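You operate a simulated robot arm through the tools that you are given. There is no shell and no other tool. Be economical: measure what you need, move in short steps, check, and stop when the job is done.

The job below is to be done with a simulated two-armed robot. You get a single attempt, and the scene is never put back.

Task
On the top of the small table, fold the blue cloth in half, so that its two short edges meet.

Only the result counts: the job must be done as asked and must still hold three seconds after the hand-in. Knocking over, shifting, dropping, spilling or breaking anything else fails it. Flat cloth is picked up by pressing the open fingertips on it (5 to 10 N) and closing them slowly along it; thin cloth reads only 2 to 8 mm in the jaws.

Robot
Two 7-joint arms with two-finger parallel grippers on one trunk, on a base that drives. Base frame: it is fixed to the floor where the robot stands at the start and does not move with it; the origin is under the middle of the robot, x ahead of it, y to its left, z up; the surface under the hand at the start is at about z = 760. Lengths are in mm, angles in rad, forces in N, time in s.
The left shoulder is at the start at [70, 134, 1051], the right one opposite. With the tool pointing down near the work surface each hand reaches from about 180 to 640 mm from the robot's upright axis, wherever it stands, measured 20 degrees to its own side. Places, roughly: top of the small table [600, -200, 800]. Payload 1.57 kg a hand.
The tool frame of a hand sits at the grasp point between the pads (the TCP): z along the fingers, y along the line on which they close. The tips reach 30 mm beyond it. The gripper opens to 80 mm. The fingers are 17 mm wide and 12 mm thick; the gripper's body (40 by 82 mm) begins 80 mm behind the TCP.
Orientation is that of the tool frame in the base frame, as a unit quaternion [x, y, z, w]. With the fingers straight down and closing along the base's y, the tool's x points along the base's -x, its y along +y and its z along -z.

Tools
- The arms move only by the tool apply_moves. It takes "left_rows", "right_rows" or both (then of equal length, played together; a hand with none holds still); each is a list of rows, each an object of numbers (a shift or turn left out is 0, a gripper value left out holds the last): "dx", "dy", "dz": the shift along the tool's x, y, z in units of 250 mm (1.0 is 250 mm); "rx", "ry", "rz": the turn, a rotation vector about the tool's x, y, z in units of 120 degrees (1.0 is 120 degrees). In form: [{"dx": .., "dy": .., "dz": .., "rx": .., "ry": .., "rz": ..}, ...]. A call has 1 to 12 rows; each row is the pose to reach, as a shift and turn from the pose commanded when the call began, along the tool's axes at that moment. "left_hand" and "right_hand" are, for a hand that has rows, the gripper command, from -1 (shut) to 1 (fully open), values between in proportion, set as the call begins (left out, the last holds). A call with a number of a shift or a turn outside -1 to 1 is refused whole. Each row takes 0.2 s and may step no farther than 50 mm and 0.15 rad from the row before; otherwise, or with a gripper value out of range, the whole call is refused. A pose out of reach is approached as far as the arm can. The call stops where the force on the tool passes 40 N (or 10 N more than at its start, if that is more) or the arm is blocked; 0.2 s more then pass. The fingers move at their own pace (about 153 mm/s each) and stop on an object; they squeeze with about 36 N. The grip force told is the motor's: it shows also when the fingers shut on nothing. Time passes only in rows, and 0.2 s behind the last, so rows that repeat a pose let the fingers close. The reply holds the time, the measured pose of the TCP, the force on the tool along the base axes, the opening and the grip force, in the units named above and with some noise, with the torque about the TCP (base axes, N m) and any sound that the robot's microphone picked up, and new pictures: "pictures" is both (left out), scene, wrist or none (wrist: the cameras of the hands that moved).
- Cameras (640 x 400 px; columns grow to the right, rows downward): "scene" is now at [119.6, 34.2, 1260.2]; the picture's right is [0.44, -0.90, 0.00], its down [-0.68, -0.33, -0.65] and it looks along [0.59, 0.29, -0.76] (base axes); focal length 277 px, centre (320, 200). "left" rides on the left gripper at [72, 7, -122] in its tool frame; the picture's right is [-0.09, 1.00, 0.00], its down [-0.84, -0.08, -0.54] and it looks along [-0.54, -0.05, 0.84] (tool axes); focal length 238 px, centre (320, 200). "right" rides on the right gripper at [72, -7, -122] in its tool frame; the picture's right is [0.09, 1.00, 0.00], its down [-0.84, 0.08, -0.54] and it looks along [-0.54, 0.05, 0.84] (tool axes); focal length 238 px, centre (320, 200). There is no depth. A picture from a camera that has moved, and an enlarged one, comes with that camera's place and axes in the base frame and with its lens.
- lift_body(by): slides the trunk up (or, below 0, down) by that many mm; the arms and the scene camera ride with it, the base frame stays. It gives what a move gives, with no picture.
- steer(legs): drives the robot by 1 to 6 legs, each [ahead, left, turn to the left] in mm, mm and rad, along the robot's own axes; the way and the turn of a leg run together, so that a leg with both is an arc; at most 1500 mm and 3.142 rad a leg. The arms and the cameras ride along, it lands a little off, and it stops where it bumps. It gives what a move gives, and a new picture of the scene camera.
- aim_head(pan, tilt): turns the head with the scene camera to pan (to the left, within 1.501 rad either way) and tilt (down, from -0.506 to 1.204), counted from straight ahead of the robot. It gives what a move gives, and a new picture of the scene camera.
- zoom(camera, box): a new picture of the part [left, top, right, bottom] of that camera's present view, enlarged. No time passes.
- hand_in(): hands the job in; it is judged then, once.

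Work in short steps. Places have to be worked out from the pictures, the camera data and where the tool is seen: move nearer, look again, correct. Check each grasp and each placing, and mend what went wrong. You have 120 turns and 260 pictures in all, those below and enlarged ones among them. Open the grippers and draw the arms clear of the work before you hand the job in, unless the task says otherwise.

The tools are called after "Call:" as name(argument=value, ...) on one line, values as JSON. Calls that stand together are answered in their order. apply_moves: Moves the arms, as the interface text tells. Its arguments: {"type":"object","properties":{"left_rows":{"type":"array","items":{"type":"object","properties":{"dx":{"type":"number"},"dy":{"type":"number"},"dz":{"type":"number"},"rx":{"type":"number"},"ry":{"type":"number"},"rz":{"type":"number"}}}},"left_hand":{"type":"number"},"right_rows":{"type":"array","items":{"type":"object","properties":{"dx":{"type":"number"},"dy":{"type":"number"},"dz":{"type":"number"},"rx":{"type":"number"},"ry":{"type":"number"},"rz":{"type":"number"}}}},"right_hand":{"type":"number"},"pictures":{"type":"string","enum":["both","scene","wrist","none"]}},"required":[]} The other tools are called the same way: lift_body (by) slides the trunk up or down; steer (legs) drives the base; aim_head (pan, tilt) turns the head that bears the scene camera; zoom (camera, box) takes an enlarged picture of a part of a camera's view; hand_in () hands the job in.

At the start:

```text
t: 0.0
left_tool_pos: [393.6, 256.3, 975.9]
left_tcp_rot: [0.0, 1.0, 0.001, -0.001]
left_ft_force: [-0.1, -0.3, 0.2]
left_torque: [-0.02, 0.0, 0.01]
left_width: 80.0
left_grip_force: 0.1
right_tool_pos: [387.7, -33.1, 963.0]
right_tcp_rot: [0.0, 1.0, 0.0, 0.0]
right_ft_force: [0.5, -0.5, -0.3]
right_torque: [-0.01, 0.01, 0.03]
right_width: 80.2
right_grip_force: 0.1
trunk travel left (down, up): [-625.0, 315.0]
robot x, y, heading: [2.8, 0.9, 0.002]
head pan, tilt: [0.452, 0.859]
```

scene: 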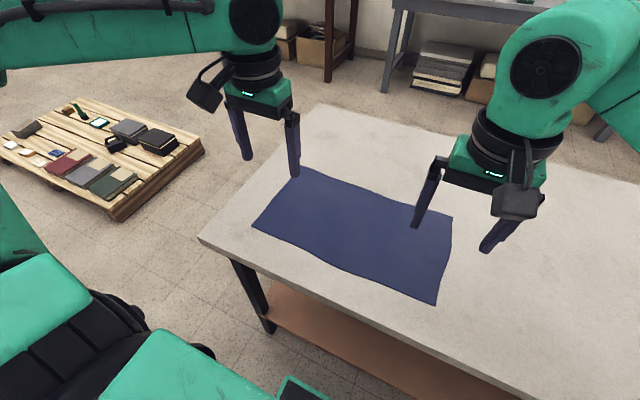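
right: 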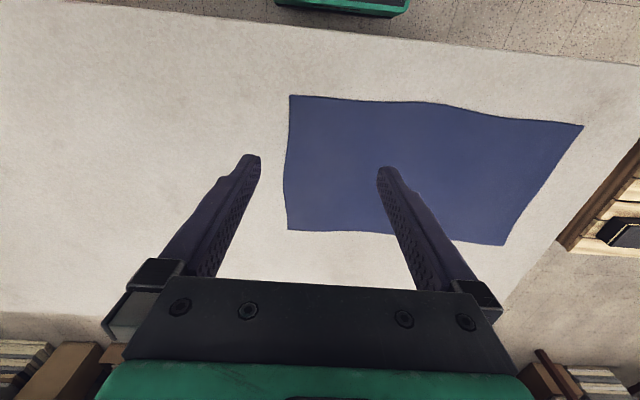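
left: 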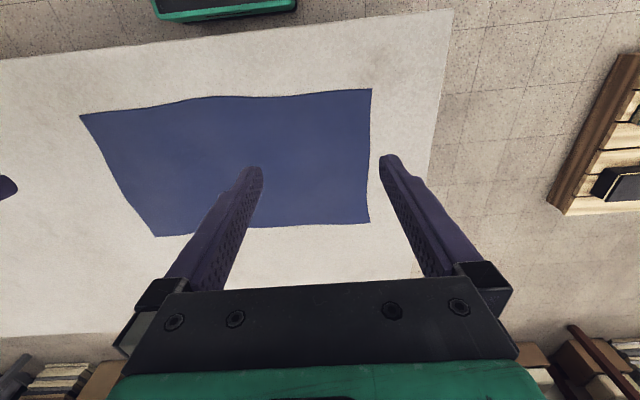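

The table plane at z≈760 checks out from two cameras: the cloth spans x≈373–592 and y≈−73–327, with its short edges parallel to x. First I'll look straight down to see how much room the base has in front of the table.

Call:
aim_head(pan=0, tilt=1.2)

Call:
aim_head(pan=1.3, tilt=0.8)

```text
t: 0.9
left_tool_pos: [394.0, 256.2, 975.3]
left_tcp_rot: [-0.001, 1.0, 0.0, 0.0]
left_ft_force: [0.5, 0.7, -0.1]
left_torque: [-0.01, 0.04, 0.0]
left_width: 80.1
left_grip_force: 0.0
right_tool_pos: [387.0, -32.5, 964.5]
right_tcp_rot: [0.0, 1.0, 0.0, 0.001]
right_ft_force: [-1.0, 0.2, -0.9]
right_torque: [-0.02, -0.04, -0.01]
right_width: 79.9
right_grip_force: 0.0
trunk travel left (down, up): [-625.0, 315.0]
robot x, y, heading: [1.9, -1.0, 0.005]
head pan, tilt: [0.0, 1.201]
camera scene: at [105.7, 0.4, 1237.2], right [0.0, -1.0, 0.0], down [-0.93, 0.0, -0.36], along [0.36, 0.0, -0.93], focal length 277 px, centre (320, 200)
```

scene: 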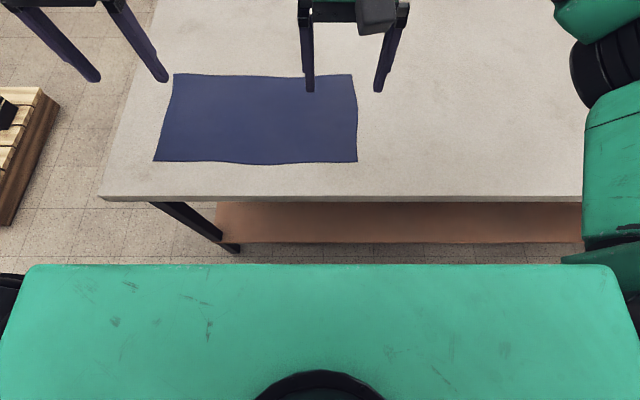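

```text
t: 2.4
left_tool_pos: [393.7, 255.9, 975.5]
left_tcp_rot: [-0.001, 1.0, 0.0, -0.001]
left_ft_force: [-0.7, 0.0, 0.3]
left_torque: [0.01, 0.0, -0.01]
left_width: 79.9
left_grip_force: 0.0
right_tool_pos: [388.7, -32.2, 963.5]
right_tcp_rot: [0.0, 1.0, 0.001, 0.0]
right_ft_force: [0.2, 0.8, 0.2]
right_torque: [0.01, 0.05, -0.02]
right_width: 79.9
right_grip_force: 0.0
trunk travel left (down, up): [-625.0, 315.0]
robot x, y, heading: [-0.8, 4.9, 0.002]
head pan, tilt: [1.3, 0.799]
camera scene: at [71.3, 78.0, 1264.9], right [0.96, -0.27, 0.0], down [-0.19, -0.69, -0.7], along [0.19, 0.67, -0.72], focal length 277 px, centre (320, 200)
```

scene: 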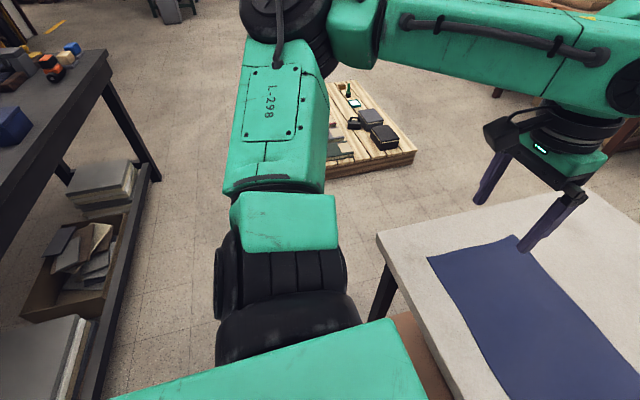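

There's comfortable room, and the elbows sit well out to the sides. Plan: pinch the short edge at y≈−73 near both corners, right hand at x≈395 and left hand at x≈568. Then carry it over to y≈327, driving partly left. First the left hand goes out and across, high up.

Call:
apply_moves(left_rows=[{"dx": -0.174}, {"dx": -0.348}, {"dx": -0.522}, {"dx": -0.696}, {"dx": -0.696, "dy": -0.18}, {"dx": -0.696, "dy": -0.36}, {"dx": -0.696, "dy": -0.54}, {"dx": -0.696, "dy": -0.72}, {"dx": -0.696, "dy": -0.9}], left_hand=-0.1, pictures="none")

Call:
aim_head(pan=0.1, tilt=0.9)

```text
t: 4.4
left_tool_pos: [489.9, 106.7, 961.6]
left_tcp_rot: [0.0, 1.0, 0.0, 0.001]
left_ft_force: [0.1, -1.0, 0.2]
left_torque: [0.01, -0.03, 0.01]
left_width: 35.9
left_grip_force: 0.0
left hand out of reach, approached as far as the arm can: row 5, 6, 7, 8, 9
right_tool_pos: [387.9, -33.3, 963.4]
right_tcp_rot: [0.0, 1.0, 0.0, 0.001]
right_ft_force: [-0.3, -0.1, -0.1]
right_torque: [-0.01, 0.03, 0.0]
right_width: 79.9
right_grip_force: 0.1
trunk travel left (down, up): [-625.0, 315.0]
robot x, y, heading: [-2.8, 1.1, -0.002]
head pan, tilt: [1.3, 0.799]
```

```text
t: 5.8
left_tool_pos: [490.4, 107.0, 960.9]
left_tcp_rot: [0.0, 1.0, -0.001, 0.001]
left_ft_force: [-0.3, -0.6, -0.9]
left_torque: [-0.01, 0.02, 0.01]
left_width: 36.1
left_grip_force: 0.0
right_tool_pos: [388.6, -33.1, 963.0]
right_tcp_rot: [0.0, 1.0, 0.0, -0.001]
right_ft_force: [-0.7, -0.2, 1.0]
right_torque: [0.04, 0.0, 0.0]
right_width: 80.2
right_grip_force: 0.0
trunk travel left (down, up): [-625.0, 315.0]
robot x, y, heading: [1.0, -0.3, -0.003]
head pan, tilt: [0.099, 0.901]
camera scene: at [124.9, 7.8, 1257.0], right [0.1, -0.99, 0.0], down [-0.78, -0.08, -0.62], along [0.62, 0.06, -0.78], focal length 277 px, centre (320, 200)
```

scene: 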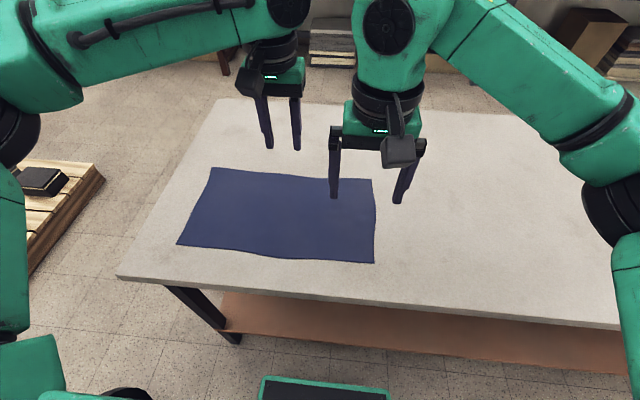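

At this height the left arm's reach is short. Raising the trunk and shifting the robot right will help. I'll look right to check the way is free.

Call:
aim_head(pan=-1.2, tilt=0.85)

Call:
lift_body(by=100)

```text
t: 7.2
left_tool_pos: [489.9, 107.5, 960.9]
left_tcp_rot: [-0.001, 1.0, -0.001, 0.001]
left_ft_force: [0.6, -0.4, -0.9]
left_torque: [-0.01, 0.0, 0.01]
left_width: 35.7
left_grip_force: 0.0
right_tool_pos: [387.5, -32.4, 964.5]
right_tcp_rot: [0.0, 1.0, 0.0, 0.0]
right_ft_force: [-0.5, 0.6, -0.2]
right_torque: [-0.02, -0.02, -0.01]
right_width: 79.9
right_grip_force: 0.1
trunk travel left (down, up): [-625.0, 315.0]
robot x, y, heading: [-0.6, -0.6, 0.002]
head pan, tilt: [-1.201, 0.85]
camera scene: at [78.1, -72.7, 1260.9], right [-0.93, -0.36, 0.0], down [-0.27, 0.7, -0.66], along [0.24, -0.62, -0.75], focal length 277 px, centre (320, 200)
```

scene: 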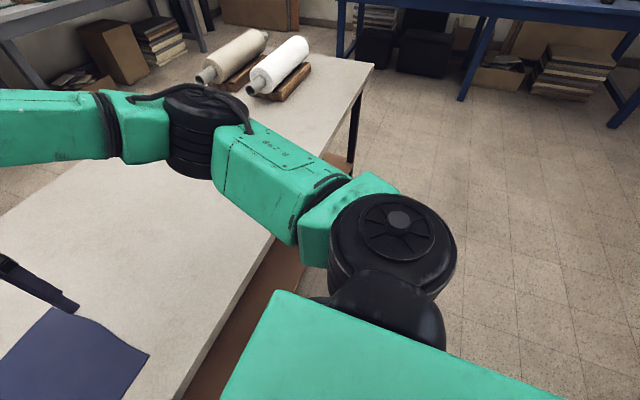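

```text
t: 8.6
left_tool_pos: [490.5, 106.4, 1061.5]
left_tcp_rot: [-0.001, 1.0, -0.001, 0.001]
left_ft_force: [-0.3, -1.0, -0.6]
left_torque: [-0.01, 0.0, 0.01]
left_width: 36.0
left_grip_force: 0.0
right_tool_pos: [387.4, -32.7, 1063.4]
right_tcp_rot: [0.0, 1.0, 0.0, 0.0]
right_ft_force: [-0.5, -0.1, 0.1]
right_torque: [0.03, 0.01, -0.06]
right_width: 80.0
right_grip_force: 0.0
trunk travel left (down, up): [-725.0, 215.0]
robot x, y, heading: [3.1, -3.7, -0.004]
head pan, tilt: [-1.201, 0.85]
```

The floor to the right is clear, so I'll drive 100 mm right and turn the head back toward the cloth.

Call:
steer(legs=[[0, -100, 0]])

Call:
aim_head(pan=0.2, tilt=0.9)

```text
t: 9.7
left_tool_pos: [490.0, 7.5, 1061.1]
left_tcp_rot: [0.0, 1.0, -0.001, 0.0]
left_ft_force: [0.0, 0.5, -0.4]
left_torque: [-0.06, 0.01, 0.02]
left_width: 36.2
left_grip_force: 0.2
right_tool_pos: [386.9, -133.0, 1064.7]
right_tcp_rot: [0.0, 1.0, 0.0, 0.0]
right_ft_force: [0.2, -0.5, -0.2]
right_torque: [0.03, 0.0, 0.01]
right_width: 80.0
right_grip_force: 0.0
trunk travel left (down, up): [-725.0, 215.0]
robot x, y, heading: [2.3, -97.6, 0.002]
head pan, tilt: [-1.201, 0.85]
camera scene: at [77.9, -171.6, 1361.0], right [-0.93, -0.36, 0.0], down [-0.27, 0.7, -0.66], along [0.24, -0.62, -0.75], focal length 277 px, centre (320, 200)
```

scene: 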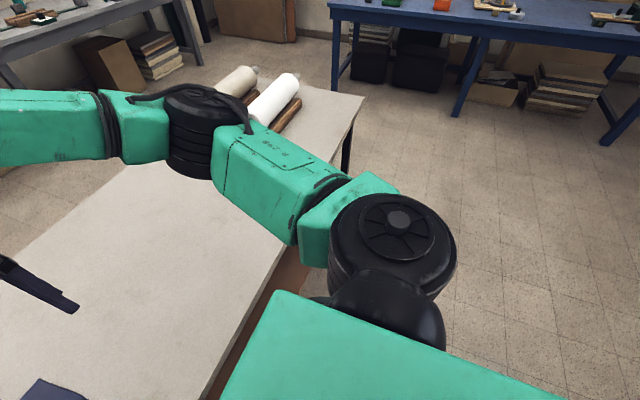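

```text
t: 11.2
left_tool_pos: [488.2, 6.7, 1061.1]
left_tcp_rot: [0.001, 1.0, -0.001, 0.001]
left_ft_force: [-0.6, 0.5, -0.4]
left_torque: [0.0, 0.02, 0.01]
left_width: 36.1
left_grip_force: 0.0
right_tool_pos: [387.3, -131.8, 1064.2]
right_tcp_rot: [0.0, 1.0, 0.0, 0.0]
right_ft_force: [-0.1, -0.5, -0.6]
right_torque: [0.02, 0.03, 0.01]
right_width: 80.0
right_grip_force: 0.0
trunk travel left (down, up): [-725.0, 215.0]
robot x, y, heading: [-1.8, -101.3, 0.004]
head pan, tilt: [0.201, 0.901]
camera scene: at [123.7, -85.0, 1357.0], right [0.2, -0.98, 0.0], down [-0.77, -0.15, -0.62], along [0.61, 0.12, -0.78], focal length 277 px, centre (320, 200)
```

scene: 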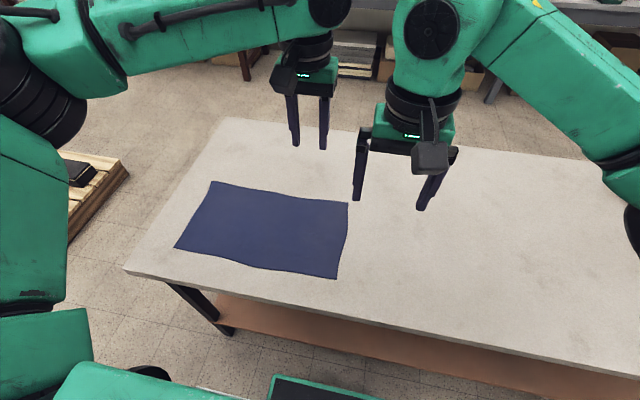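

Both hands hang clear of each other. I'll lower both to about 110 mm above the table and set the right opening to 36 mm.

Call:
apply_moves(left_rows=[{"dz": 0.19}, {"dz": 0.38}, {"dz": 0.57}, {"dz": 0.76}], right_rows=[{"dz": 0.19}, {"dz": 0.38}, {"dz": 0.57}, {"dz": 0.76}], right_hand=-0.1, left_hand=-0.1, pictures="none")

```text
t: 12.2
left_tool_pos: [472.5, 25.7, 887.4]
left_tcp_rot: [0.0, 1.0, -0.002, 0.001]
left_ft_force: [0.0, 0.6, 0.0]
left_torque: [-0.01, 0.03, 0.02]
left_width: 36.0
left_grip_force: 0.1
left hand out of reach, approached as far as the arm can: row 2, 3, 4
right_tool_pos: [387.0, -133.0, 875.2]
right_tcp_rot: [0.0, 1.0, 0.001, 0.0]
right_ft_force: [0.5, -0.2, -0.5]
right_torque: [0.01, 0.0, 0.02]
right_width: 36.0
right_grip_force: 0.0
trunk travel left (down, up): [-725.0, 215.0]
robot x, y, heading: [1.5, -100.0, -0.005]
head pan, tilt: [0.201, 0.901]
```

The left arm stalls well inside its nominal reach, probably at a wrist limit for inward reaching. I'll turn the left tool about 45° so its camera side faces back-left, and see whether that frees it.

Call:
apply_moves(left_rows=[{"rz": 0.07}, {"rz": 0.14}, {"rz": 0.21}, {"rz": 0.28}, {"rz": 0.35}, {"rz": 0.38}], pictures="scene")

```text
t: 13.7
left_tool_pos: [470.6, 26.5, 886.6]
left_tcp_rot: [0.388, 0.922, -0.001, 0.002]
left_ft_force: [-0.1, -0.3, 0.2]
left_torque: [0.0, 0.01, -0.02]
left_width: 36.1
left_grip_force: 0.0
right_tool_pos: [388.1, -134.5, 875.5]
right_tcp_rot: [0.0, 1.0, 0.001, 0.0]
right_ft_force: [-0.3, -0.4, 0.9]
right_torque: [-0.01, -0.04, -0.04]
right_width: 36.0
right_grip_force: 0.0
trunk travel left (down, up): [-725.0, 215.0]
robot x, y, heading: [-2.0, -101.7, -0.004]
head pan, tilt: [0.201, 0.901]
camera scene: at [123.6, -85.1, 1357.0], right [0.2, -0.98, 0.0], down [-0.77, -0.15, -0.62], along [0.61, 0.12, -0.78], focal length 277 px, centre (320, 200)
```

scene: 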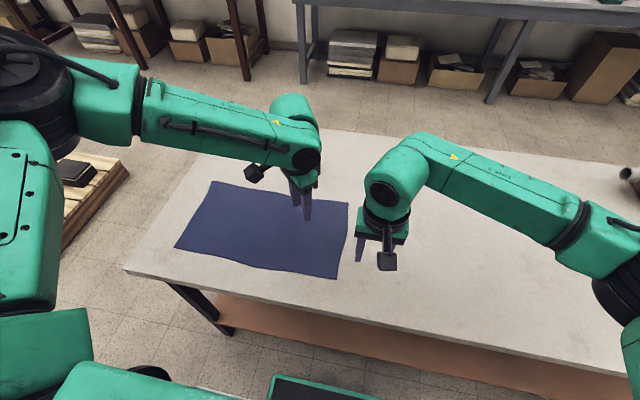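

The commanded pose now equals the reached one. I'll test moving the left hand to (560, −35).

Call:
apply_moves(left_rows=[{"dx": -0.143, "dy": 0.028}, {"dx": -0.287, "dy": 0.056}, {"dx": -0.43, "dy": 0.084}, {"dx": -0.43, "dy": 0.084}], pictures="none")

```text
t: 14.7
left_tool_pos: [490.9, 26.8, 919.6]
left_tcp_rot: [0.387, 0.922, -0.001, 0.002]
left_ft_force: [-0.3, -0.2, 0.5]
left_torque: [0.0, -0.01, 0.0]
left_width: 36.1
left_grip_force: 0.1
left hand out of reach, approached as far as the arm can: row 1, 2, 3, 4
right_tool_pos: [387.3, -134.7, 875.0]
right_tcp_rot: [0.0, 1.0, 0.001, 0.0]
right_ft_force: [-0.1, 0.0, -0.5]
right_torque: [-0.01, 0.01, 0.02]
right_width: 36.0
right_grip_force: 0.0
trunk travel left (down, up): [-725.0, 215.0]
robot x, y, heading: [1.5, -101.0, -0.001]
head pan, tilt: [0.201, 0.901]
```

The inward reach is limited by the joints, so I'll go back to the original trunk height, where the stated reach applies. Both hands go up first.

Call:
apply_moves(left_rows=[{"dz": -0.15, "rz": -0.07}, {"dz": -0.2, "rz": -0.14}, {"dz": -0.2, "rz": -0.21}, {"dz": -0.2, "rz": -0.28}, {"dz": -0.2, "rz": -0.35}, {"dz": -0.2, "rz": -0.38}], right_rows=[{"dz": -0.15}, {"dz": -0.3}, {"dz": -0.3}, {"dz": -0.3}, {"dz": -0.3}, {"dz": -0.3}], pictures="none")

Call:
lift_body(by=-100)

```text
t: 16.1
left_tool_pos: [488.5, 23.1, 971.9]
left_tcp_rot: [-0.002, 1.0, -0.001, 0.0]
left_ft_force: [0.4, 0.4, 0.0]
left_torque: [-0.03, -0.01, 0.01]
left_width: 36.0
left_grip_force: 0.1
right_tool_pos: [386.5, -132.8, 947.3]
right_tcp_rot: [0.0, 1.0, 0.0, 0.0]
right_ft_force: [0.5, 0.4, 0.6]
right_torque: [-0.04, 0.01, -0.03]
right_width: 35.8
right_grip_force: 0.0
trunk travel left (down, up): [-725.0, 215.0]
robot x, y, heading: [-1.1, -99.8, -0.001]
head pan, tilt: [0.201, 0.901]
```

```text
t: 17.4
left_tool_pos: [487.5, 23.7, 871.0]
left_tcp_rot: [-0.001, 1.0, 0.0, 0.001]
left_ft_force: [-0.5, -0.3, 0.5]
left_torque: [-0.03, -0.02, 0.01]
left_width: 36.0
left_grip_force: 0.0
right_tool_pos: [386.9, -132.2, 848.2]
right_tcp_rot: [0.0, 1.0, 0.0, 0.0]
right_ft_force: [0.0, 0.0, -0.3]
right_torque: [0.02, 0.0, -0.05]
right_width: 35.8
right_grip_force: 0.0
trunk travel left (down, up): [-625.0, 315.0]
robot x, y, heading: [-0.0, -99.0, -0.0]
head pan, tilt: [0.201, 0.901]
```

Testing the left arm's forward reach at this height.

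Call:
apply_moves(left_rows=[{"dy": 0.15}, {"dy": 0.3}, {"dx": -0.15, "dy": 0.3}, {"dx": -0.3, "dy": 0.3}, {"dx": -0.42, "dy": 0.3}], pictures="none")

Call:
apply_moves(left_rows=[{"dy": -0.15}, {"dy": -0.3}, {"dy": -0.45}, {"dy": -0.6}], pictures="none")

```text
t: 18.6
left_tool_pos: [554.9, 111.4, 875.4]
left_tcp_rot: [0.0, 1.0, -0.002, 0.002]
left_ft_force: [-0.4, 0.2, 0.6]
left_torque: [-0.01, 0.01, -0.03]
left_width: 35.9
left_grip_force: 0.0
left hand out of reach, approached as far as the arm can: row 4, 5
right_tool_pos: [386.5, -133.2, 849.4]
right_tcp_rot: [0.0, 1.0, 0.001, 0.0]
right_ft_force: [0.3, 0.1, 0.0]
right_torque: [0.0, -0.02, -0.02]
right_width: 36.3
right_grip_force: 0.2
trunk travel left (down, up): [-625.0, 315.0]
robot x, y, heading: [-0.9, -97.9, -0.002]
head pan, tilt: [0.201, 0.901]
```

```text
t: 19.6
left_tool_pos: [498.2, 13.6, 887.1]
left_tcp_rot: [0.0, 1.0, -0.002, 0.002]
left_ft_force: [-0.4, -0.4, 0.1]
left_torque: [-0.03, -0.01, 0.0]
left_width: 36.1
left_grip_force: 0.2
left hand out of reach, approached as far as the arm can: row 1, 2, 3, 4
right_tool_pos: [387.1, -133.8, 848.3]
right_tcp_rot: [0.0, 1.0, 0.0, 0.0]
right_ft_force: [-0.6, 0.1, 0.2]
right_torque: [0.03, -0.01, 0.0]
right_width: 36.2
right_grip_force: 0.1
trunk travel left (down, up): [-625.0, 315.0]
robot x, y, heading: [-0.2, -100.1, 0.003]
head pan, tilt: [0.201, 0.901]
```

Untilted reach falls 60–90 mm short inward, so I'll lean the left hand's fingers outward. First turn it 30° about its own axis, then tilt it 30° so the wrist stays back and left.

Call:
apply_moves(left_rows=[{"rz": 0.07}, {"rz": 0.14}, {"rz": 0.21}, {"rz": 0.25}], pictures="none")

Call:
apply_moves(left_rows=[{"ry": -0.07}, {"ry": -0.14}, {"ry": -0.21}, {"ry": -0.25}], pictures="scene")

```text
t: 20.6
left_tool_pos: [498.5, 15.8, 886.3]
left_tcp_rot: [0.259, 0.966, 0.0, 0.002]
left_ft_force: [0.0, 0.9, -0.6]
left_torque: [0.0, 0.01, 0.0]
left_width: 36.2
left_grip_force: 0.1
right_tool_pos: [387.4, -132.4, 848.4]
right_tcp_rot: [0.001, 1.0, 0.0, -0.001]
right_ft_force: [-0.3, -0.9, -0.7]
right_torque: [-0.04, 0.01, -0.04]
right_width: 36.0
right_grip_force: 0.0
trunk travel left (down, up): [-625.0, 315.0]
robot x, y, heading: [2.7, -96.5, -0.005]
head pan, tilt: [0.201, 0.901]
```

```text
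t: 21.6
left_tool_pos: [497.8, 17.5, 884.8]
left_tcp_rot: [0.249, 0.932, -0.067, 0.252]
left_ft_force: [-0.2, 1.1, 0.7]
left_torque: [0.02, 0.02, -0.01]
left_width: 36.1
left_grip_force: 0.1
right_tool_pos: [387.6, -132.3, 849.0]
right_tcp_rot: [0.001, 1.0, 0.0, 0.0]
right_ft_force: [-0.2, -0.2, -0.1]
right_torque: [0.0, 0.02, 0.02]
right_width: 36.1
right_grip_force: 0.2
trunk travel left (down, up): [-625.0, 315.0]
robot x, y, heading: [-2.8, -100.0, -0.002]
head pan, tilt: [0.201, 0.901]
camera scene: at [123.3, -84.8, 1257.1], right [0.2, -0.98, 0.0], down [-0.77, -0.16, -0.62], along [0.61, 0.12, -0.78], focal length 277 px, centre (320, 200)
```

scene: 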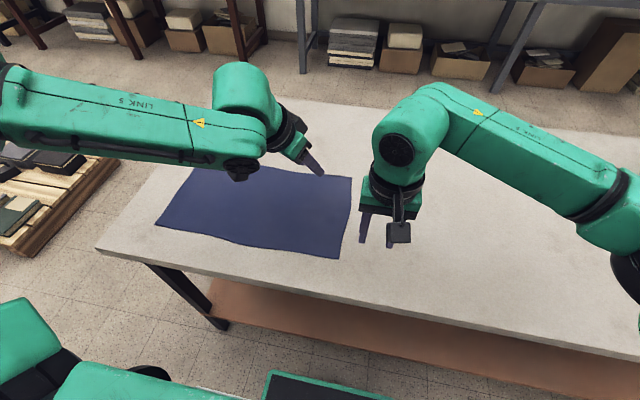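

The tilt works and the picture shows good clearance. Next I'll move the left hand above its pinch spot near (562, −42), and turn the right hand in the mirrored sense.

Call:
apply_moves(left_rows=[{"dx": -0.057, "dy": -0.026, "dz": 0.087}, {"dx": -0.114, "dy": -0.053, "dz": 0.174}, {"dx": -0.171, "dy": -0.079, "dz": 0.261}], right_rows=[{"rz": -0.07}, {"rz": -0.14}, {"rz": -0.2}], pictures="none")

Call:
apply_moves(right_rows=[{"ry": -0.07}, {"ry": -0.14}, {"ry": -0.17}], pictures="none")

```text
t: 22.4
left_tool_pos: [547.8, -34.9, 849.1]
left_tcp_rot: [0.251, 0.932, -0.069, 0.251]
left_ft_force: [-0.6, -0.2, 0.6]
left_torque: [-0.02, 0.02, 0.0]
left_width: 36.0
left_grip_force: 0.2
right_tool_pos: [387.5, -133.2, 847.7]
right_tcp_rot: [-0.208, 0.978, 0.001, -0.001]
right_ft_force: [0.1, 0.7, -0.6]
right_torque: [0.0, 0.0, 0.01]
right_width: 36.1
right_grip_force: 0.0
trunk travel left (down, up): [-625.0, 315.0]
robot x, y, heading: [-0.4, -100.1, -0.0]
head pan, tilt: [0.201, 0.901]
```

```text
t: 23.2
left_tool_pos: [547.9, -34.8, 851.6]
left_tcp_rot: [0.25, 0.933, -0.067, 0.251]
left_ft_force: [0.0, 0.3, 0.0]
left_torque: [-0.01, 0.01, 0.03]
left_width: 36.0
left_grip_force: 0.0
right_tool_pos: [386.4, -133.3, 849.0]
right_tcp_rot: [-0.204, 0.963, 0.037, 0.174]
right_ft_force: [-0.5, 0.3, 0.8]
right_torque: [-0.02, -0.02, 0.0]
right_width: 35.9
right_grip_force: 0.1
trunk travel left (down, up): [-625.0, 315.0]
robot x, y, heading: [0.7, -101.6, 0.004]
head pan, tilt: [0.201, 0.901]
```

The left hand reached its spot. Now the right hand goes above its spot near (400, −44), with pictures to check.

Call:
apply_moves(right_rows=[{"dx": -0.039, "dy": 0.101, "dz": 0.042}, {"dx": -0.077, "dy": 0.203, "dz": 0.083}, {"dx": -0.116, "dy": 0.304, "dz": 0.125}], pictures="both")

Call:
zoom(camera="left", box=[0, 0, 640, 400])

```text
t: 24.0
left_tool_pos: [547.9, -34.7, 850.5]
left_tcp_rot: [0.25, 0.932, -0.068, 0.252]
left_ft_force: [0.1, -0.3, 0.3]
left_torque: [-0.02, -0.03, -0.03]
left_width: 35.8
left_grip_force: 0.1
right_tool_pos: [389.6, -44.6, 831.2]
right_tcp_rot: [-0.203, 0.963, 0.037, 0.174]
right_ft_force: [0.4, 0.3, -0.2]
right_torque: [0.01, -0.02, -0.01]
right_width: 35.8
right_grip_force: 0.0
trunk travel left (down, up): [-625.0, 315.0]
robot x, y, heading: [-1.4, -97.8, -0.001]
head pan, tilt: [0.201, 0.901]
camera scene: at [123.9, -83.7, 1257.0], right [0.2, -0.98, 0.0], down [-0.77, -0.16, -0.62], along [0.61, 0.12, -0.78], focal length 277 px, centre (320, 200)
camera right: at [292.2, -96.3, 919.3], right [-0.48, 0.88, -0.03], down [0.51, 0.31, 0.8], along [0.71, 0.37, -0.6], focal length 238 px, centre (320, 200)
```

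scene: 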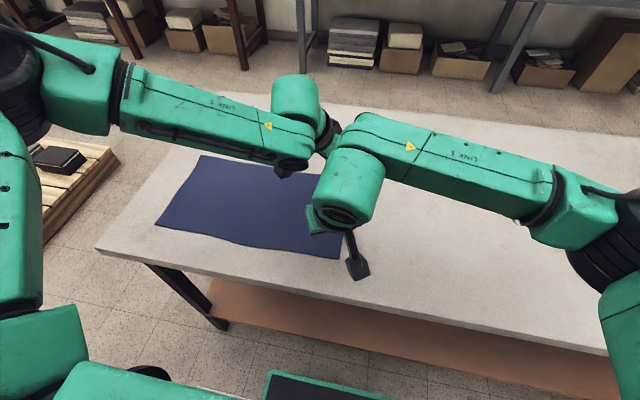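
right: 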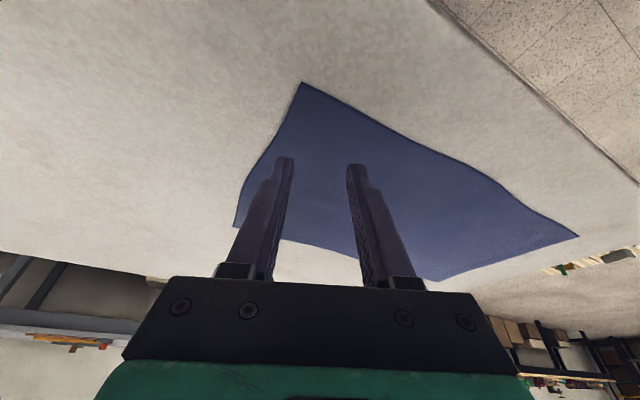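

```text
1.00 times, centred on (320, 200) of left (not enlarged: the box is as wide or as high as the picture)
camera zoom: at [443.7, 32.3, 919.7], right [0.57, 0.82, 0.04], down [0.35, -0.29, 0.89], along [0.74, -0.49, -0.46], focal length 238 px, centre (320, 200)
```

zoom: 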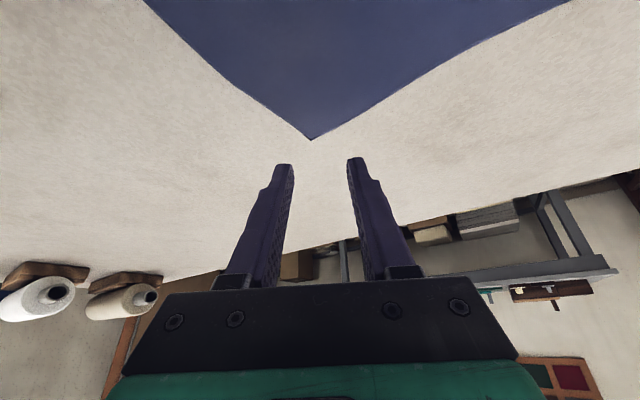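

The cloth corner agrees with my estimate at (591, −72). I'll lower both hands to just above contact, then go on in small steps watching the force.

Call:
apply_moves(left_rows=[{"dx": 0.05, "dz": 0.086}, {"dx": 0.1, "dz": 0.172}], right_rows=[{"dx": 0.025, "dz": 0.066}, {"dx": 0.049, "dz": 0.131}], pictures="none")

Call:
apply_moves(left_rows=[{"dx": 0.006, "dz": 0.0103}, {"dx": 0.012, "dz": 0.0206}], right_rows=[{"dx": 0.003, "dz": 0.0075}, {"dx": 0.005, "dz": 0.0131}], pictures="wrist")

```text
t: 24.6
left_tool_pos: [545.2, -32.7, 799.5]
left_tcp_rot: [0.249, 0.933, -0.068, 0.251]
left_ft_force: [-0.8, 0.0, 0.0]
left_torque: [-0.02, 0.02, -0.02]
left_width: 36.0
left_grip_force: 0.1
left hand out of reach, approached as far as the arm can: row 2
right_tool_pos: [391.4, -47.9, 795.5]
right_tcp_rot: [-0.204, 0.963, 0.036, 0.174]
right_ft_force: [-0.4, -0.2, -1.0]
right_torque: [0.02, 0.0, -0.01]
right_width: 35.9
right_grip_force: 0.1
trunk travel left (down, up): [-625.0, 315.0]
robot x, y, heading: [1.4, -100.8, -0.002]
head pan, tilt: [0.201, 0.901]
```

```text
t: 25.2
left_tool_pos: [542.7, -31.0, 798.0]
left_tcp_rot: [0.25, 0.933, -0.068, 0.251]
left_ft_force: [-0.5, -0.1, -0.3]
left_torque: [0.02, 0.03, 0.01]
left_width: 36.0
left_grip_force: 0.0
left hand out of reach, approached as far as the arm can: row 2
right_tool_pos: [390.0, -49.6, 791.9]
right_tcp_rot: [-0.205, 0.962, 0.038, 0.175]
right_ft_force: [-0.5, -0.4, 8.6]
right_torque: [-0.01, -0.05, 0.01]
right_width: 36.0
right_grip_force: 0.0
trunk travel left (down, up): [-625.0, 315.0]
robot x, y, heading: [1.6, -99.9, -0.002]
head pan, tilt: [0.201, 0.901]
camera right: at [292.6, -99.0, 881.8], right [-0.48, 0.88, -0.03], down [0.51, 0.31, 0.8], along [0.71, 0.37, -0.6], focal length 238 px, centre (320, 200)
camera left: at [438.5, 35.7, 867.4], right [0.57, 0.82, 0.05], down [0.35, -0.29, 0.89], along [0.74, -0.49, -0.45], focal length 238 px, centre (320, 200)
```

right: 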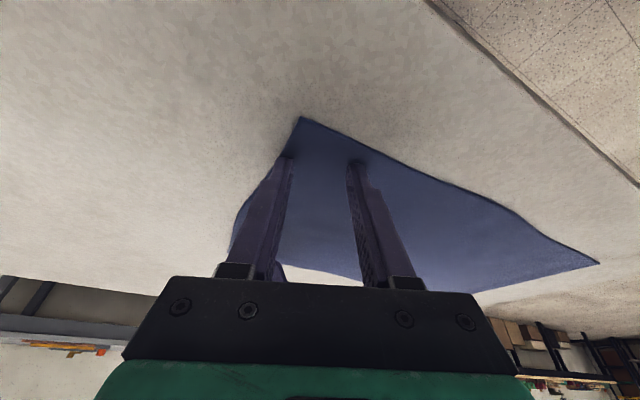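
left: 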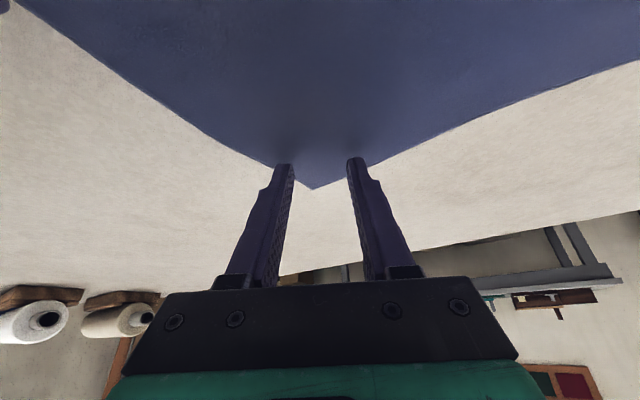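

The right fingertips press at 8.6 N, and the left hand is just out of reach. I'll close the right hand slowly and move the left hand about 15 mm back toward the robot.

Call:
apply_moves(right_rows=[{"dz": 0.0}], right_hand=-0.4, pictures="none")

Call:
apply_moves(right_rows=[{"dz": 0.0}], right_hand=-0.7, pictures="none")

Call:
apply_moves(right_rows=[{"dz": 0.0}, {"dz": 0}, {"dz": 0}], right_hand=-1, pictures="wrist")

```text
t: 25.6
left_tool_pos: [542.7, -30.8, 797.9]
left_tcp_rot: [0.25, 0.933, -0.068, 0.252]
left_ft_force: [-0.3, 0.0, 0.7]
left_torque: [0.0, 0.02, 0.03]
left_width: 35.9
left_grip_force: 0.1
right_tool_pos: [391.0, -48.2, 792.1]
right_tcp_rot: [-0.204, 0.963, 0.037, 0.175]
right_ft_force: [1.5, 1.1, 11.0]
right_torque: [0.05, -0.07, -0.04]
right_width: 22.2
right_grip_force: 0.1
trunk travel left (down, up): [-625.0, 315.0]
robot x, y, heading: [3.3, -97.4, 0.0]
head pan, tilt: [0.201, 0.901]
```

```text
t: 26.0
left_tool_pos: [542.1, -30.0, 797.3]
left_tcp_rot: [0.25, 0.932, -0.068, 0.252]
left_ft_force: [-0.2, -0.6, -0.3]
left_torque: [0.01, 0.03, 0.0]
left_width: 35.9
left_grip_force: 0.0
right_tool_pos: [389.8, -48.0, 792.0]
right_tcp_rot: [-0.205, 0.962, 0.038, 0.175]
right_ft_force: [0.3, -0.2, 13.2]
right_torque: [0.07, -0.03, -0.02]
right_width: 9.8
right_grip_force: 0.0
trunk travel left (down, up): [-625.0, 315.0]
robot x, y, heading: [-1.9, -97.8, -0.005]
head pan, tilt: [0.201, 0.901]
```

```text
t: 26.8
left_tool_pos: [541.5, -29.4, 797.5]
left_tcp_rot: [0.25, 0.932, -0.069, 0.251]
left_ft_force: [0.1, -0.4, 0.5]
left_torque: [-0.01, 0.02, 0.01]
left_width: 36.0
left_grip_force: 0.0
right_tool_pos: [390.0, -47.8, 792.7]
right_tcp_rot: [-0.203, 0.963, 0.037, 0.175]
right_ft_force: [0.9, 0.6, 16.1]
right_torque: [0.04, -0.05, 0.02]
right_width: 2.3
right_grip_force: 24.1
trunk travel left (down, up): [-625.0, 315.0]
robot x, y, heading: [1.8, -98.5, -0.006]
head pan, tilt: [0.201, 0.901]
camera right: at [291.7, -98.9, 881.8], right [-0.48, 0.88, -0.03], down [0.51, 0.31, 0.8], along [0.71, 0.37, -0.6], focal length 238 px, centre (320, 200)
```

right: 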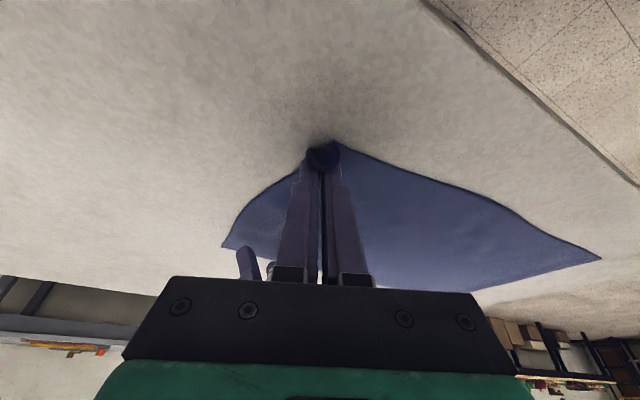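

The right hand reads 2.3 mm with grip force, so the cloth is pinched. Now the left hand goes back 15 mm and down to contact.

Call:
apply_moves(left_rows=[{"dx": 0.04, "dy": -0.04, "dz": -0.012}, {"dx": 0.054, "dy": -0.04, "dz": 0.001}, {"dx": 0.06, "dy": -0.04, "dz": 0.011}], pictures="wrist")

```text
t: 27.6
left_tool_pos: [528.3, -34.0, 791.1]
left_tcp_rot: [0.249, 0.932, -0.068, 0.254]
left_ft_force: [-2.4, 0.2, 10.4]
left_torque: [-0.11, 0.07, -0.02]
left_width: 36.3
left_grip_force: 0.1
right_tool_pos: [388.7, -49.0, 793.5]
right_tcp_rot: [-0.204, 0.962, 0.037, 0.175]
right_ft_force: [4.2, 2.3, 13.6]
right_torque: [0.06, -0.12, -0.04]
right_width: 2.6
right_grip_force: 24.4
trunk travel left (down, up): [-625.0, 315.0]
robot x, y, heading: [0.6, -103.8, -0.002]
head pan, tilt: [0.201, 0.901]
camera left: at [423.4, 33.1, 860.3], right [0.57, 0.82, 0.05], down [0.35, -0.29, 0.89], along [0.75, -0.49, -0.45], focal length 238 px, centre (320, 200)
```

left: 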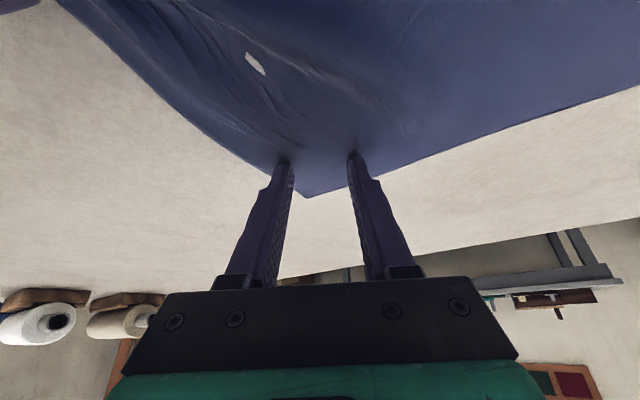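

Contact at 10 N with the tips on the cloth. I'll close the left hand slowly.

Call:
apply_moves(left_rows=[{"dz": 0.0}], left_hand=-0.4, pictures="none")

Call:
apply_moves(left_rows=[{"dz": 0.0}], left_hand=-0.7, pictures="none")

Call:
apply_moves(left_rows=[{"dz": 0.0}, {"dz": 0}, {"dz": 0}], left_hand=-1, pictures="wrist")

```text
t: 28.0
left_tool_pos: [528.6, -32.2, 791.4]
left_tcp_rot: [0.25, 0.932, -0.067, 0.253]
left_ft_force: [-0.8, 1.1, 14.1]
left_torque: [-0.13, 0.01, -0.02]
left_width: 22.4
left_grip_force: 0.0
right_tool_pos: [388.5, -48.0, 792.9]
right_tcp_rot: [-0.204, 0.962, 0.036, 0.175]
right_ft_force: [3.9, 1.0, 10.9]
right_torque: [0.06, -0.14, 0.0]
right_width: 2.3
right_grip_force: 24.3
trunk travel left (down, up): [-625.0, 315.0]
robot x, y, heading: [1.5, -99.3, -0.001]
head pan, tilt: [0.201, 0.901]
```

```text
t: 28.4
left_tool_pos: [527.5, -32.4, 790.7]
left_tcp_rot: [0.25, 0.932, -0.068, 0.253]
left_ft_force: [-1.5, 1.9, 19.0]
left_torque: [-0.12, 0.0, -0.03]
left_width: 10.6
left_grip_force: 0.1
right_tool_pos: [388.3, -48.6, 793.1]
right_tcp_rot: [-0.203, 0.963, 0.036, 0.175]
right_ft_force: [6.9, -0.1, 8.2]
right_torque: [0.0, -0.16, -0.06]
right_width: 2.2
right_grip_force: 24.1
trunk travel left (down, up): [-625.0, 315.0]
robot x, y, heading: [-3.7, -100.4, 0.0]
head pan, tilt: [0.201, 0.901]
```

```text
t: 29.2
left_tool_pos: [527.3, -34.6, 791.3]
left_tcp_rot: [0.251, 0.932, -0.068, 0.253]
left_ft_force: [0.4, -1.3, 19.6]
left_torque: [-0.14, -0.14, 0.02]
left_width: 1.7
left_grip_force: 22.8
right_tool_pos: [387.8, -48.6, 792.3]
right_tcp_rot: [-0.205, 0.962, 0.037, 0.175]
right_ft_force: [2.2, -0.6, 5.8]
right_torque: [-0.01, -0.05, 0.02]
right_width: 2.2
right_grip_force: 23.9
trunk travel left (down, up): [-625.0, 315.0]
robot x, y, heading: [1.1, -99.6, -0.002]
head pan, tilt: [0.201, 0.901]
camera left: at [422.9, 32.7, 860.3], right [0.57, 0.82, 0.05], down [0.35, -0.29, 0.89], along [0.75, -0.49, -0.45], focal length 238 px, centre (320, 200)
```

left: 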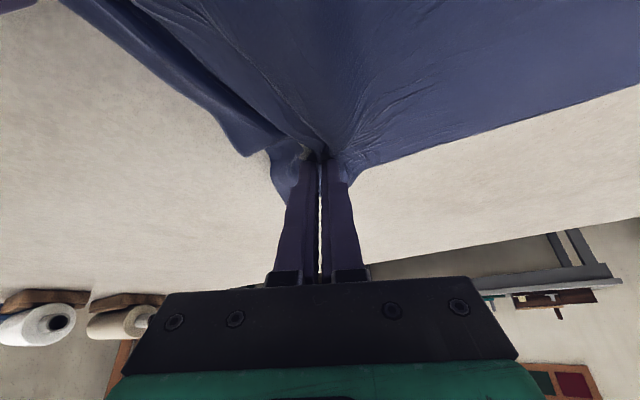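

Both hands seem to hold cloth. I'll lift both 60 mm and check.

Call:
apply_moves(left_rows=[{"dx": -0.04, "dz": -0.069}, {"dx": -0.081, "dz": -0.138}, {"dx": -0.121, "dz": -0.207}], right_rows=[{"dx": -0.028, "dz": -0.075}, {"dx": -0.056, "dz": -0.15}, {"dx": -0.084, "dz": -0.225}], pictures="both")

```text
t: 30.0
left_tool_pos: [528.3, -33.1, 847.3]
left_tcp_rot: [0.25, 0.933, -0.068, 0.25]
left_ft_force: [-0.8, 0.2, -0.1]
left_torque: [0.01, 0.02, -0.03]
left_width: 1.8
left_grip_force: 23.6
right_tool_pos: [389.0, -46.7, 850.8]
right_tcp_rot: [-0.204, 0.963, 0.037, 0.174]
right_ft_force: [0.4, 0.5, -1.1]
right_torque: [0.0, -0.03, -0.02]
right_width: 2.2
right_grip_force: 24.0
trunk travel left (down, up): [-625.0, 315.0]
robot x, y, heading: [-1.9, -102.8, -0.004]
head pan, tilt: [0.201, 0.901]
camera scene: at [123.3, -84.9, 1256.9], right [0.2, -0.98, 0.0], down [-0.77, -0.16, -0.62], along [0.61, 0.12, -0.78], focal length 277 px, centre (320, 200)
camera right: at [292.0, -97.9, 941.2], right [-0.48, 0.87, -0.03], down [0.51, 0.31, 0.8], along [0.71, 0.37, -0.6], focal length 238 px, centre (320, 200)
camera left: at [425.3, 33.2, 917.3], right [0.57, 0.82, 0.05], down [0.35, -0.29, 0.89], along [0.74, -0.49, -0.46], focal length 238 px, centre (320, 200)
```

scene: 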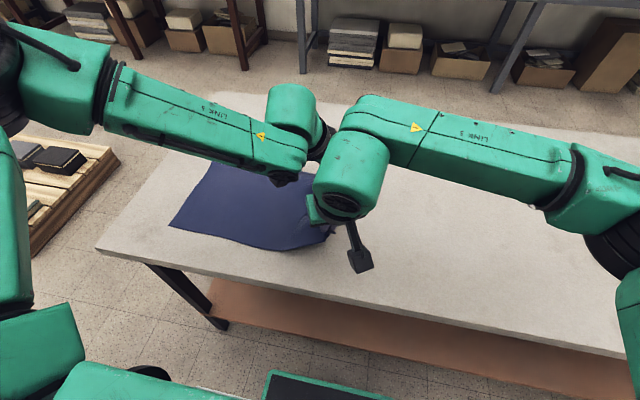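
right: 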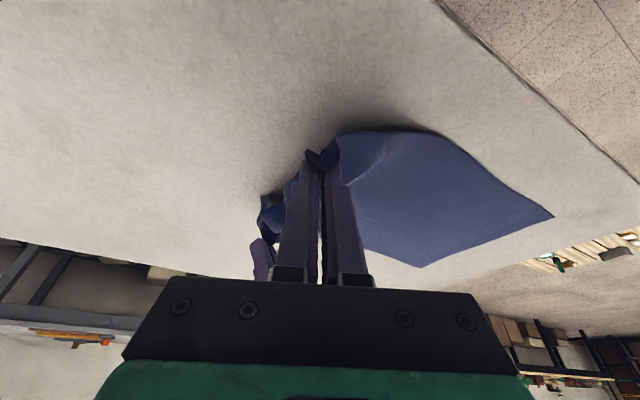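
left: 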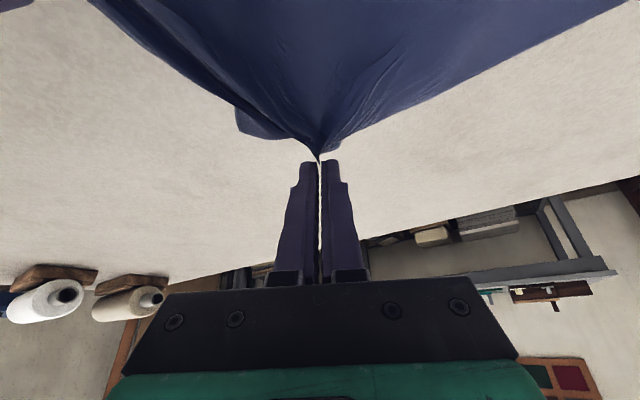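

Both hands hold. The far short edge was dragged to y≈290 during the pinch and lift, so the target shifts accordingly. I'll drive left 130 mm with the edge held, then raise it more.

Call:
steer(legs=[[0, 130, 0]])

Call:
apply_moves(left_rows=[{"dx": -0.04, "dz": -0.069}, {"dx": -0.081, "dz": -0.138}], right_rows=[{"dx": -0.028, "dz": -0.075}, {"dx": -0.056, "dz": -0.15}], pictures="both")

```text
t: 31.3
left_tool_pos: [530.2, 94.3, 848.4]
left_tcp_rot: [0.25, 0.933, -0.067, 0.251]
left_ft_force: [-1.5, 0.7, -0.1]
left_torque: [0.01, 0.04, 0.01]
left_width: 1.8
left_grip_force: 23.5
right_tool_pos: [389.7, 80.9, 851.1]
right_tcp_rot: [-0.206, 0.962, 0.038, 0.173]
right_ft_force: [1.6, 0.4, -0.1]
right_torque: [0.01, -0.06, 0.01]
right_width: 2.2
right_grip_force: 23.7
trunk travel left (down, up): [-625.0, 315.0]
robot x, y, heading: [-1.2, 31.2, 0.002]
head pan, tilt: [0.201, 0.901]
camera scene: at [123.7, 42.7, 1257.0], right [0.2, -0.98, 0.0], down [-0.77, -0.16, -0.62], along [0.61, 0.12, -0.78], focal length 277 px, centre (320, 200)
```

scene: 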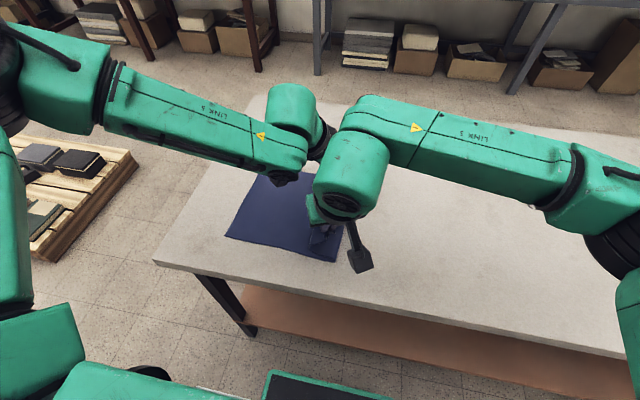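

```text
t: 31.9
left_tool_pos: [529.2, 96.0, 886.8]
left_tcp_rot: [0.25, 0.933, -0.067, 0.251]
left_ft_force: [-2.1, 1.1, -0.6]
left_torque: [0.02, 0.0, 0.01]
left_width: 1.7
left_grip_force: 23.1
right_tool_pos: [390.4, 80.8, 892.3]
right_tcp_rot: [-0.204, 0.963, 0.036, 0.173]
right_ft_force: [0.7, 0.5, 0.1]
right_torque: [0.0, -0.04, 0.0]
right_width: 2.5
right_grip_force: 23.8
trunk travel left (down, up): [-625.0, 315.0]
robot x, y, heading: [1.3, 28.0, 0.003]
head pan, tilt: [0.201, 0.901]
camera scene: at [123.1, 43.5, 1257.0], right [0.2, -0.98, 0.0], down [-0.77, -0.16, -0.62], along [0.61, 0.12, -0.78], focal length 277 px, centre (320, 200)
camera right: at [292.4, 30.2, 982.0], right [-0.48, 0.88, -0.03], down [0.51, 0.31, 0.8], along [0.71, 0.37, -0.6], focal length 238 px, centre (320, 200)
camera left: at [425.0, 162.2, 956.9], right [0.57, 0.82, 0.05], down [0.35, -0.29, 0.89], along [0.74, -0.49, -0.46], focal length 238 px, centre (320, 200)
```

scene: 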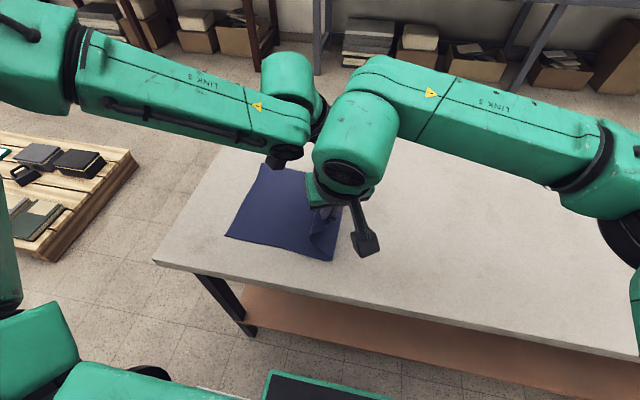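
right: 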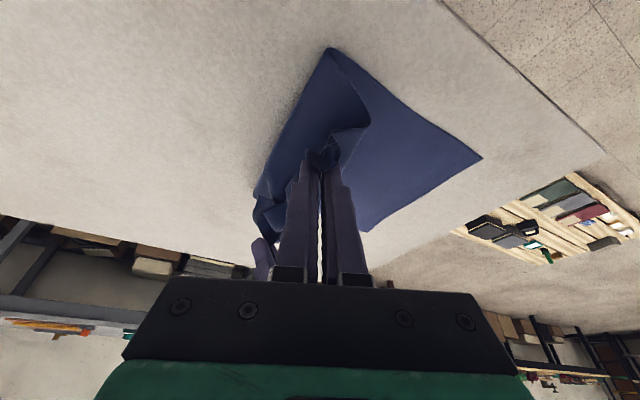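
left: 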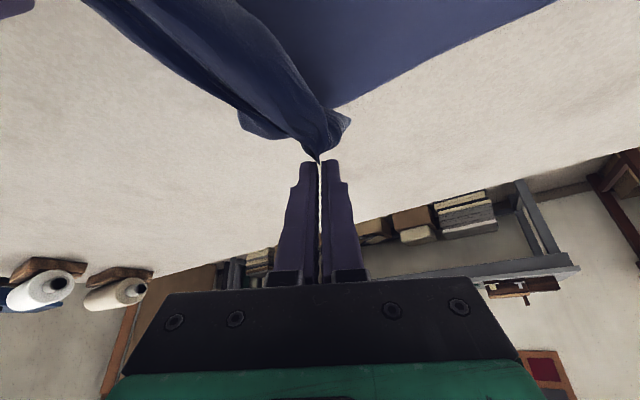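

The fold is forming well: the crease is near y≈72–90 and the underlying edge is at y≈292. I'll drive another 90 mm, then start lowering.

Call:
steer(legs=[[0, 90, 0]])

Call:
apply_moves(left_rows=[{"dx": 0.05, "dz": 0.086}, {"dx": 0.11, "dz": 0.189}], right_rows=[{"dx": 0.035, "dz": 0.094}, {"dx": 0.084, "dz": 0.225}], pictures="both")

```text
t: 33.0
left_tool_pos: [530.0, 185.4, 887.1]
left_tcp_rot: [0.251, 0.933, -0.068, 0.251]
left_ft_force: [-0.7, -0.4, -0.2]
left_torque: [0.0, 0.01, -0.01]
left_width: 1.9
left_grip_force: 23.5
right_tool_pos: [391.1, 170.5, 892.9]
right_tcp_rot: [-0.204, 0.963, 0.037, 0.173]
right_ft_force: [1.1, -0.4, -0.1]
right_torque: [-0.01, -0.02, -0.03]
right_width: 2.2
right_grip_force: 23.5
trunk travel left (down, up): [-625.0, 315.0]
robot x, y, heading: [1.9, 118.6, 0.0]
head pan, tilt: [0.201, 0.901]
camera scene: at [123.9, 132.4, 1257.0], right [0.2, -0.98, 0.0], down [-0.77, -0.16, -0.62], along [0.61, 0.12, -0.78], focal length 277 px, centre (320, 200)
```

scene: 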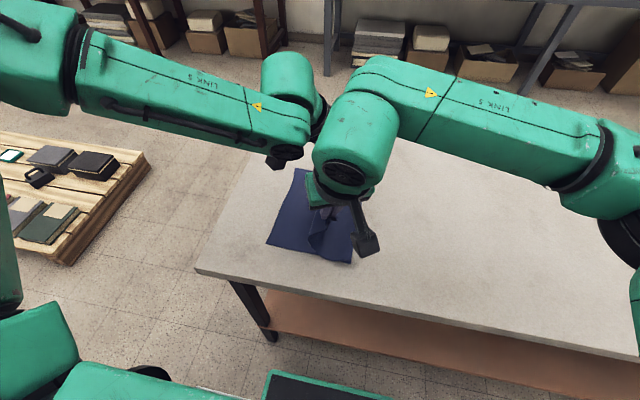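

```text
t: 33.6
left_tool_pos: [531.5, 185.9, 832.4]
left_tcp_rot: [0.25, 0.933, -0.068, 0.251]
left_ft_force: [-1.1, 0.3, 0.0]
left_torque: [0.0, 0.04, 0.02]
left_width: 1.8
left_grip_force: 23.8
right_tool_pos: [391.4, 170.9, 830.7]
right_tcp_rot: [-0.204, 0.963, 0.037, 0.173]
right_ft_force: [1.2, 1.4, 0.2]
right_torque: [-0.01, -0.05, 0.03]
right_width: 2.4
right_grip_force: 24.1
trunk travel left (down, up): [-625.0, 315.0]
robot x, y, heading: [3.8, 115.5, -0.003]
head pan, tilt: [0.201, 0.901]
camera scene: at [125.0, 133.2, 1257.0], right [0.2, -0.98, 0.0], down [-0.77, -0.16, -0.62], along [0.61, 0.12, -0.78], focal length 277 px, centre (320, 200)
camera right: at [293.1, 119.5, 921.3], right [-0.48, 0.88, -0.03], down [0.51, 0.31, 0.8], along [0.71, 0.37, -0.6], focal length 238 px, centre (320, 200)
camera left: at [427.6, 252.3, 901.7], right [0.57, 0.82, 0.04], down [0.35, -0.29, 0.89], along [0.74, -0.49, -0.46], focal length 238 px, centre (320, 200)
```

scene: 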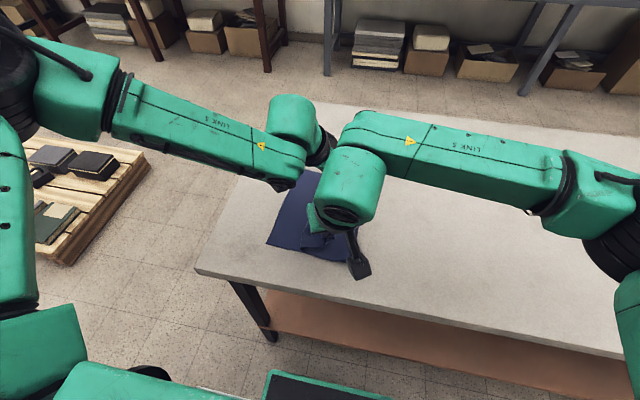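
right: 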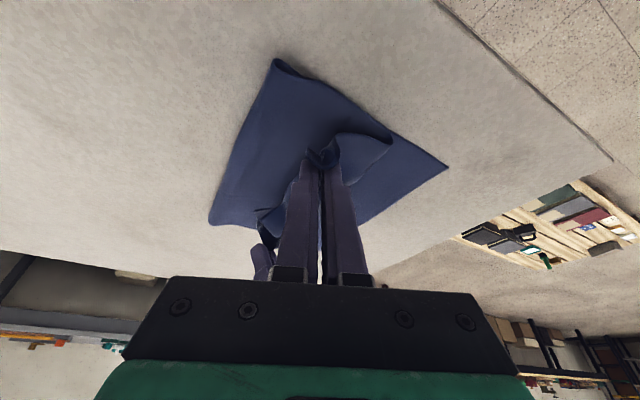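
left: 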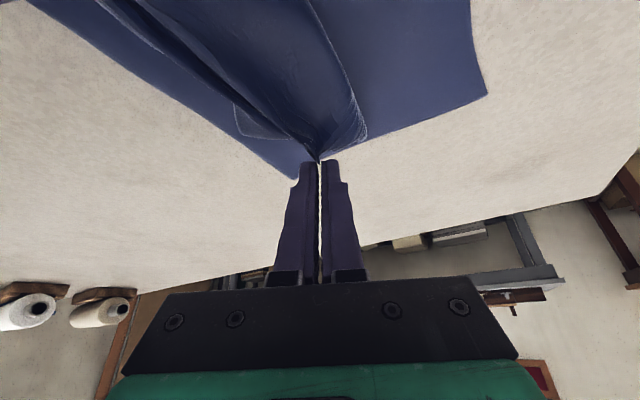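

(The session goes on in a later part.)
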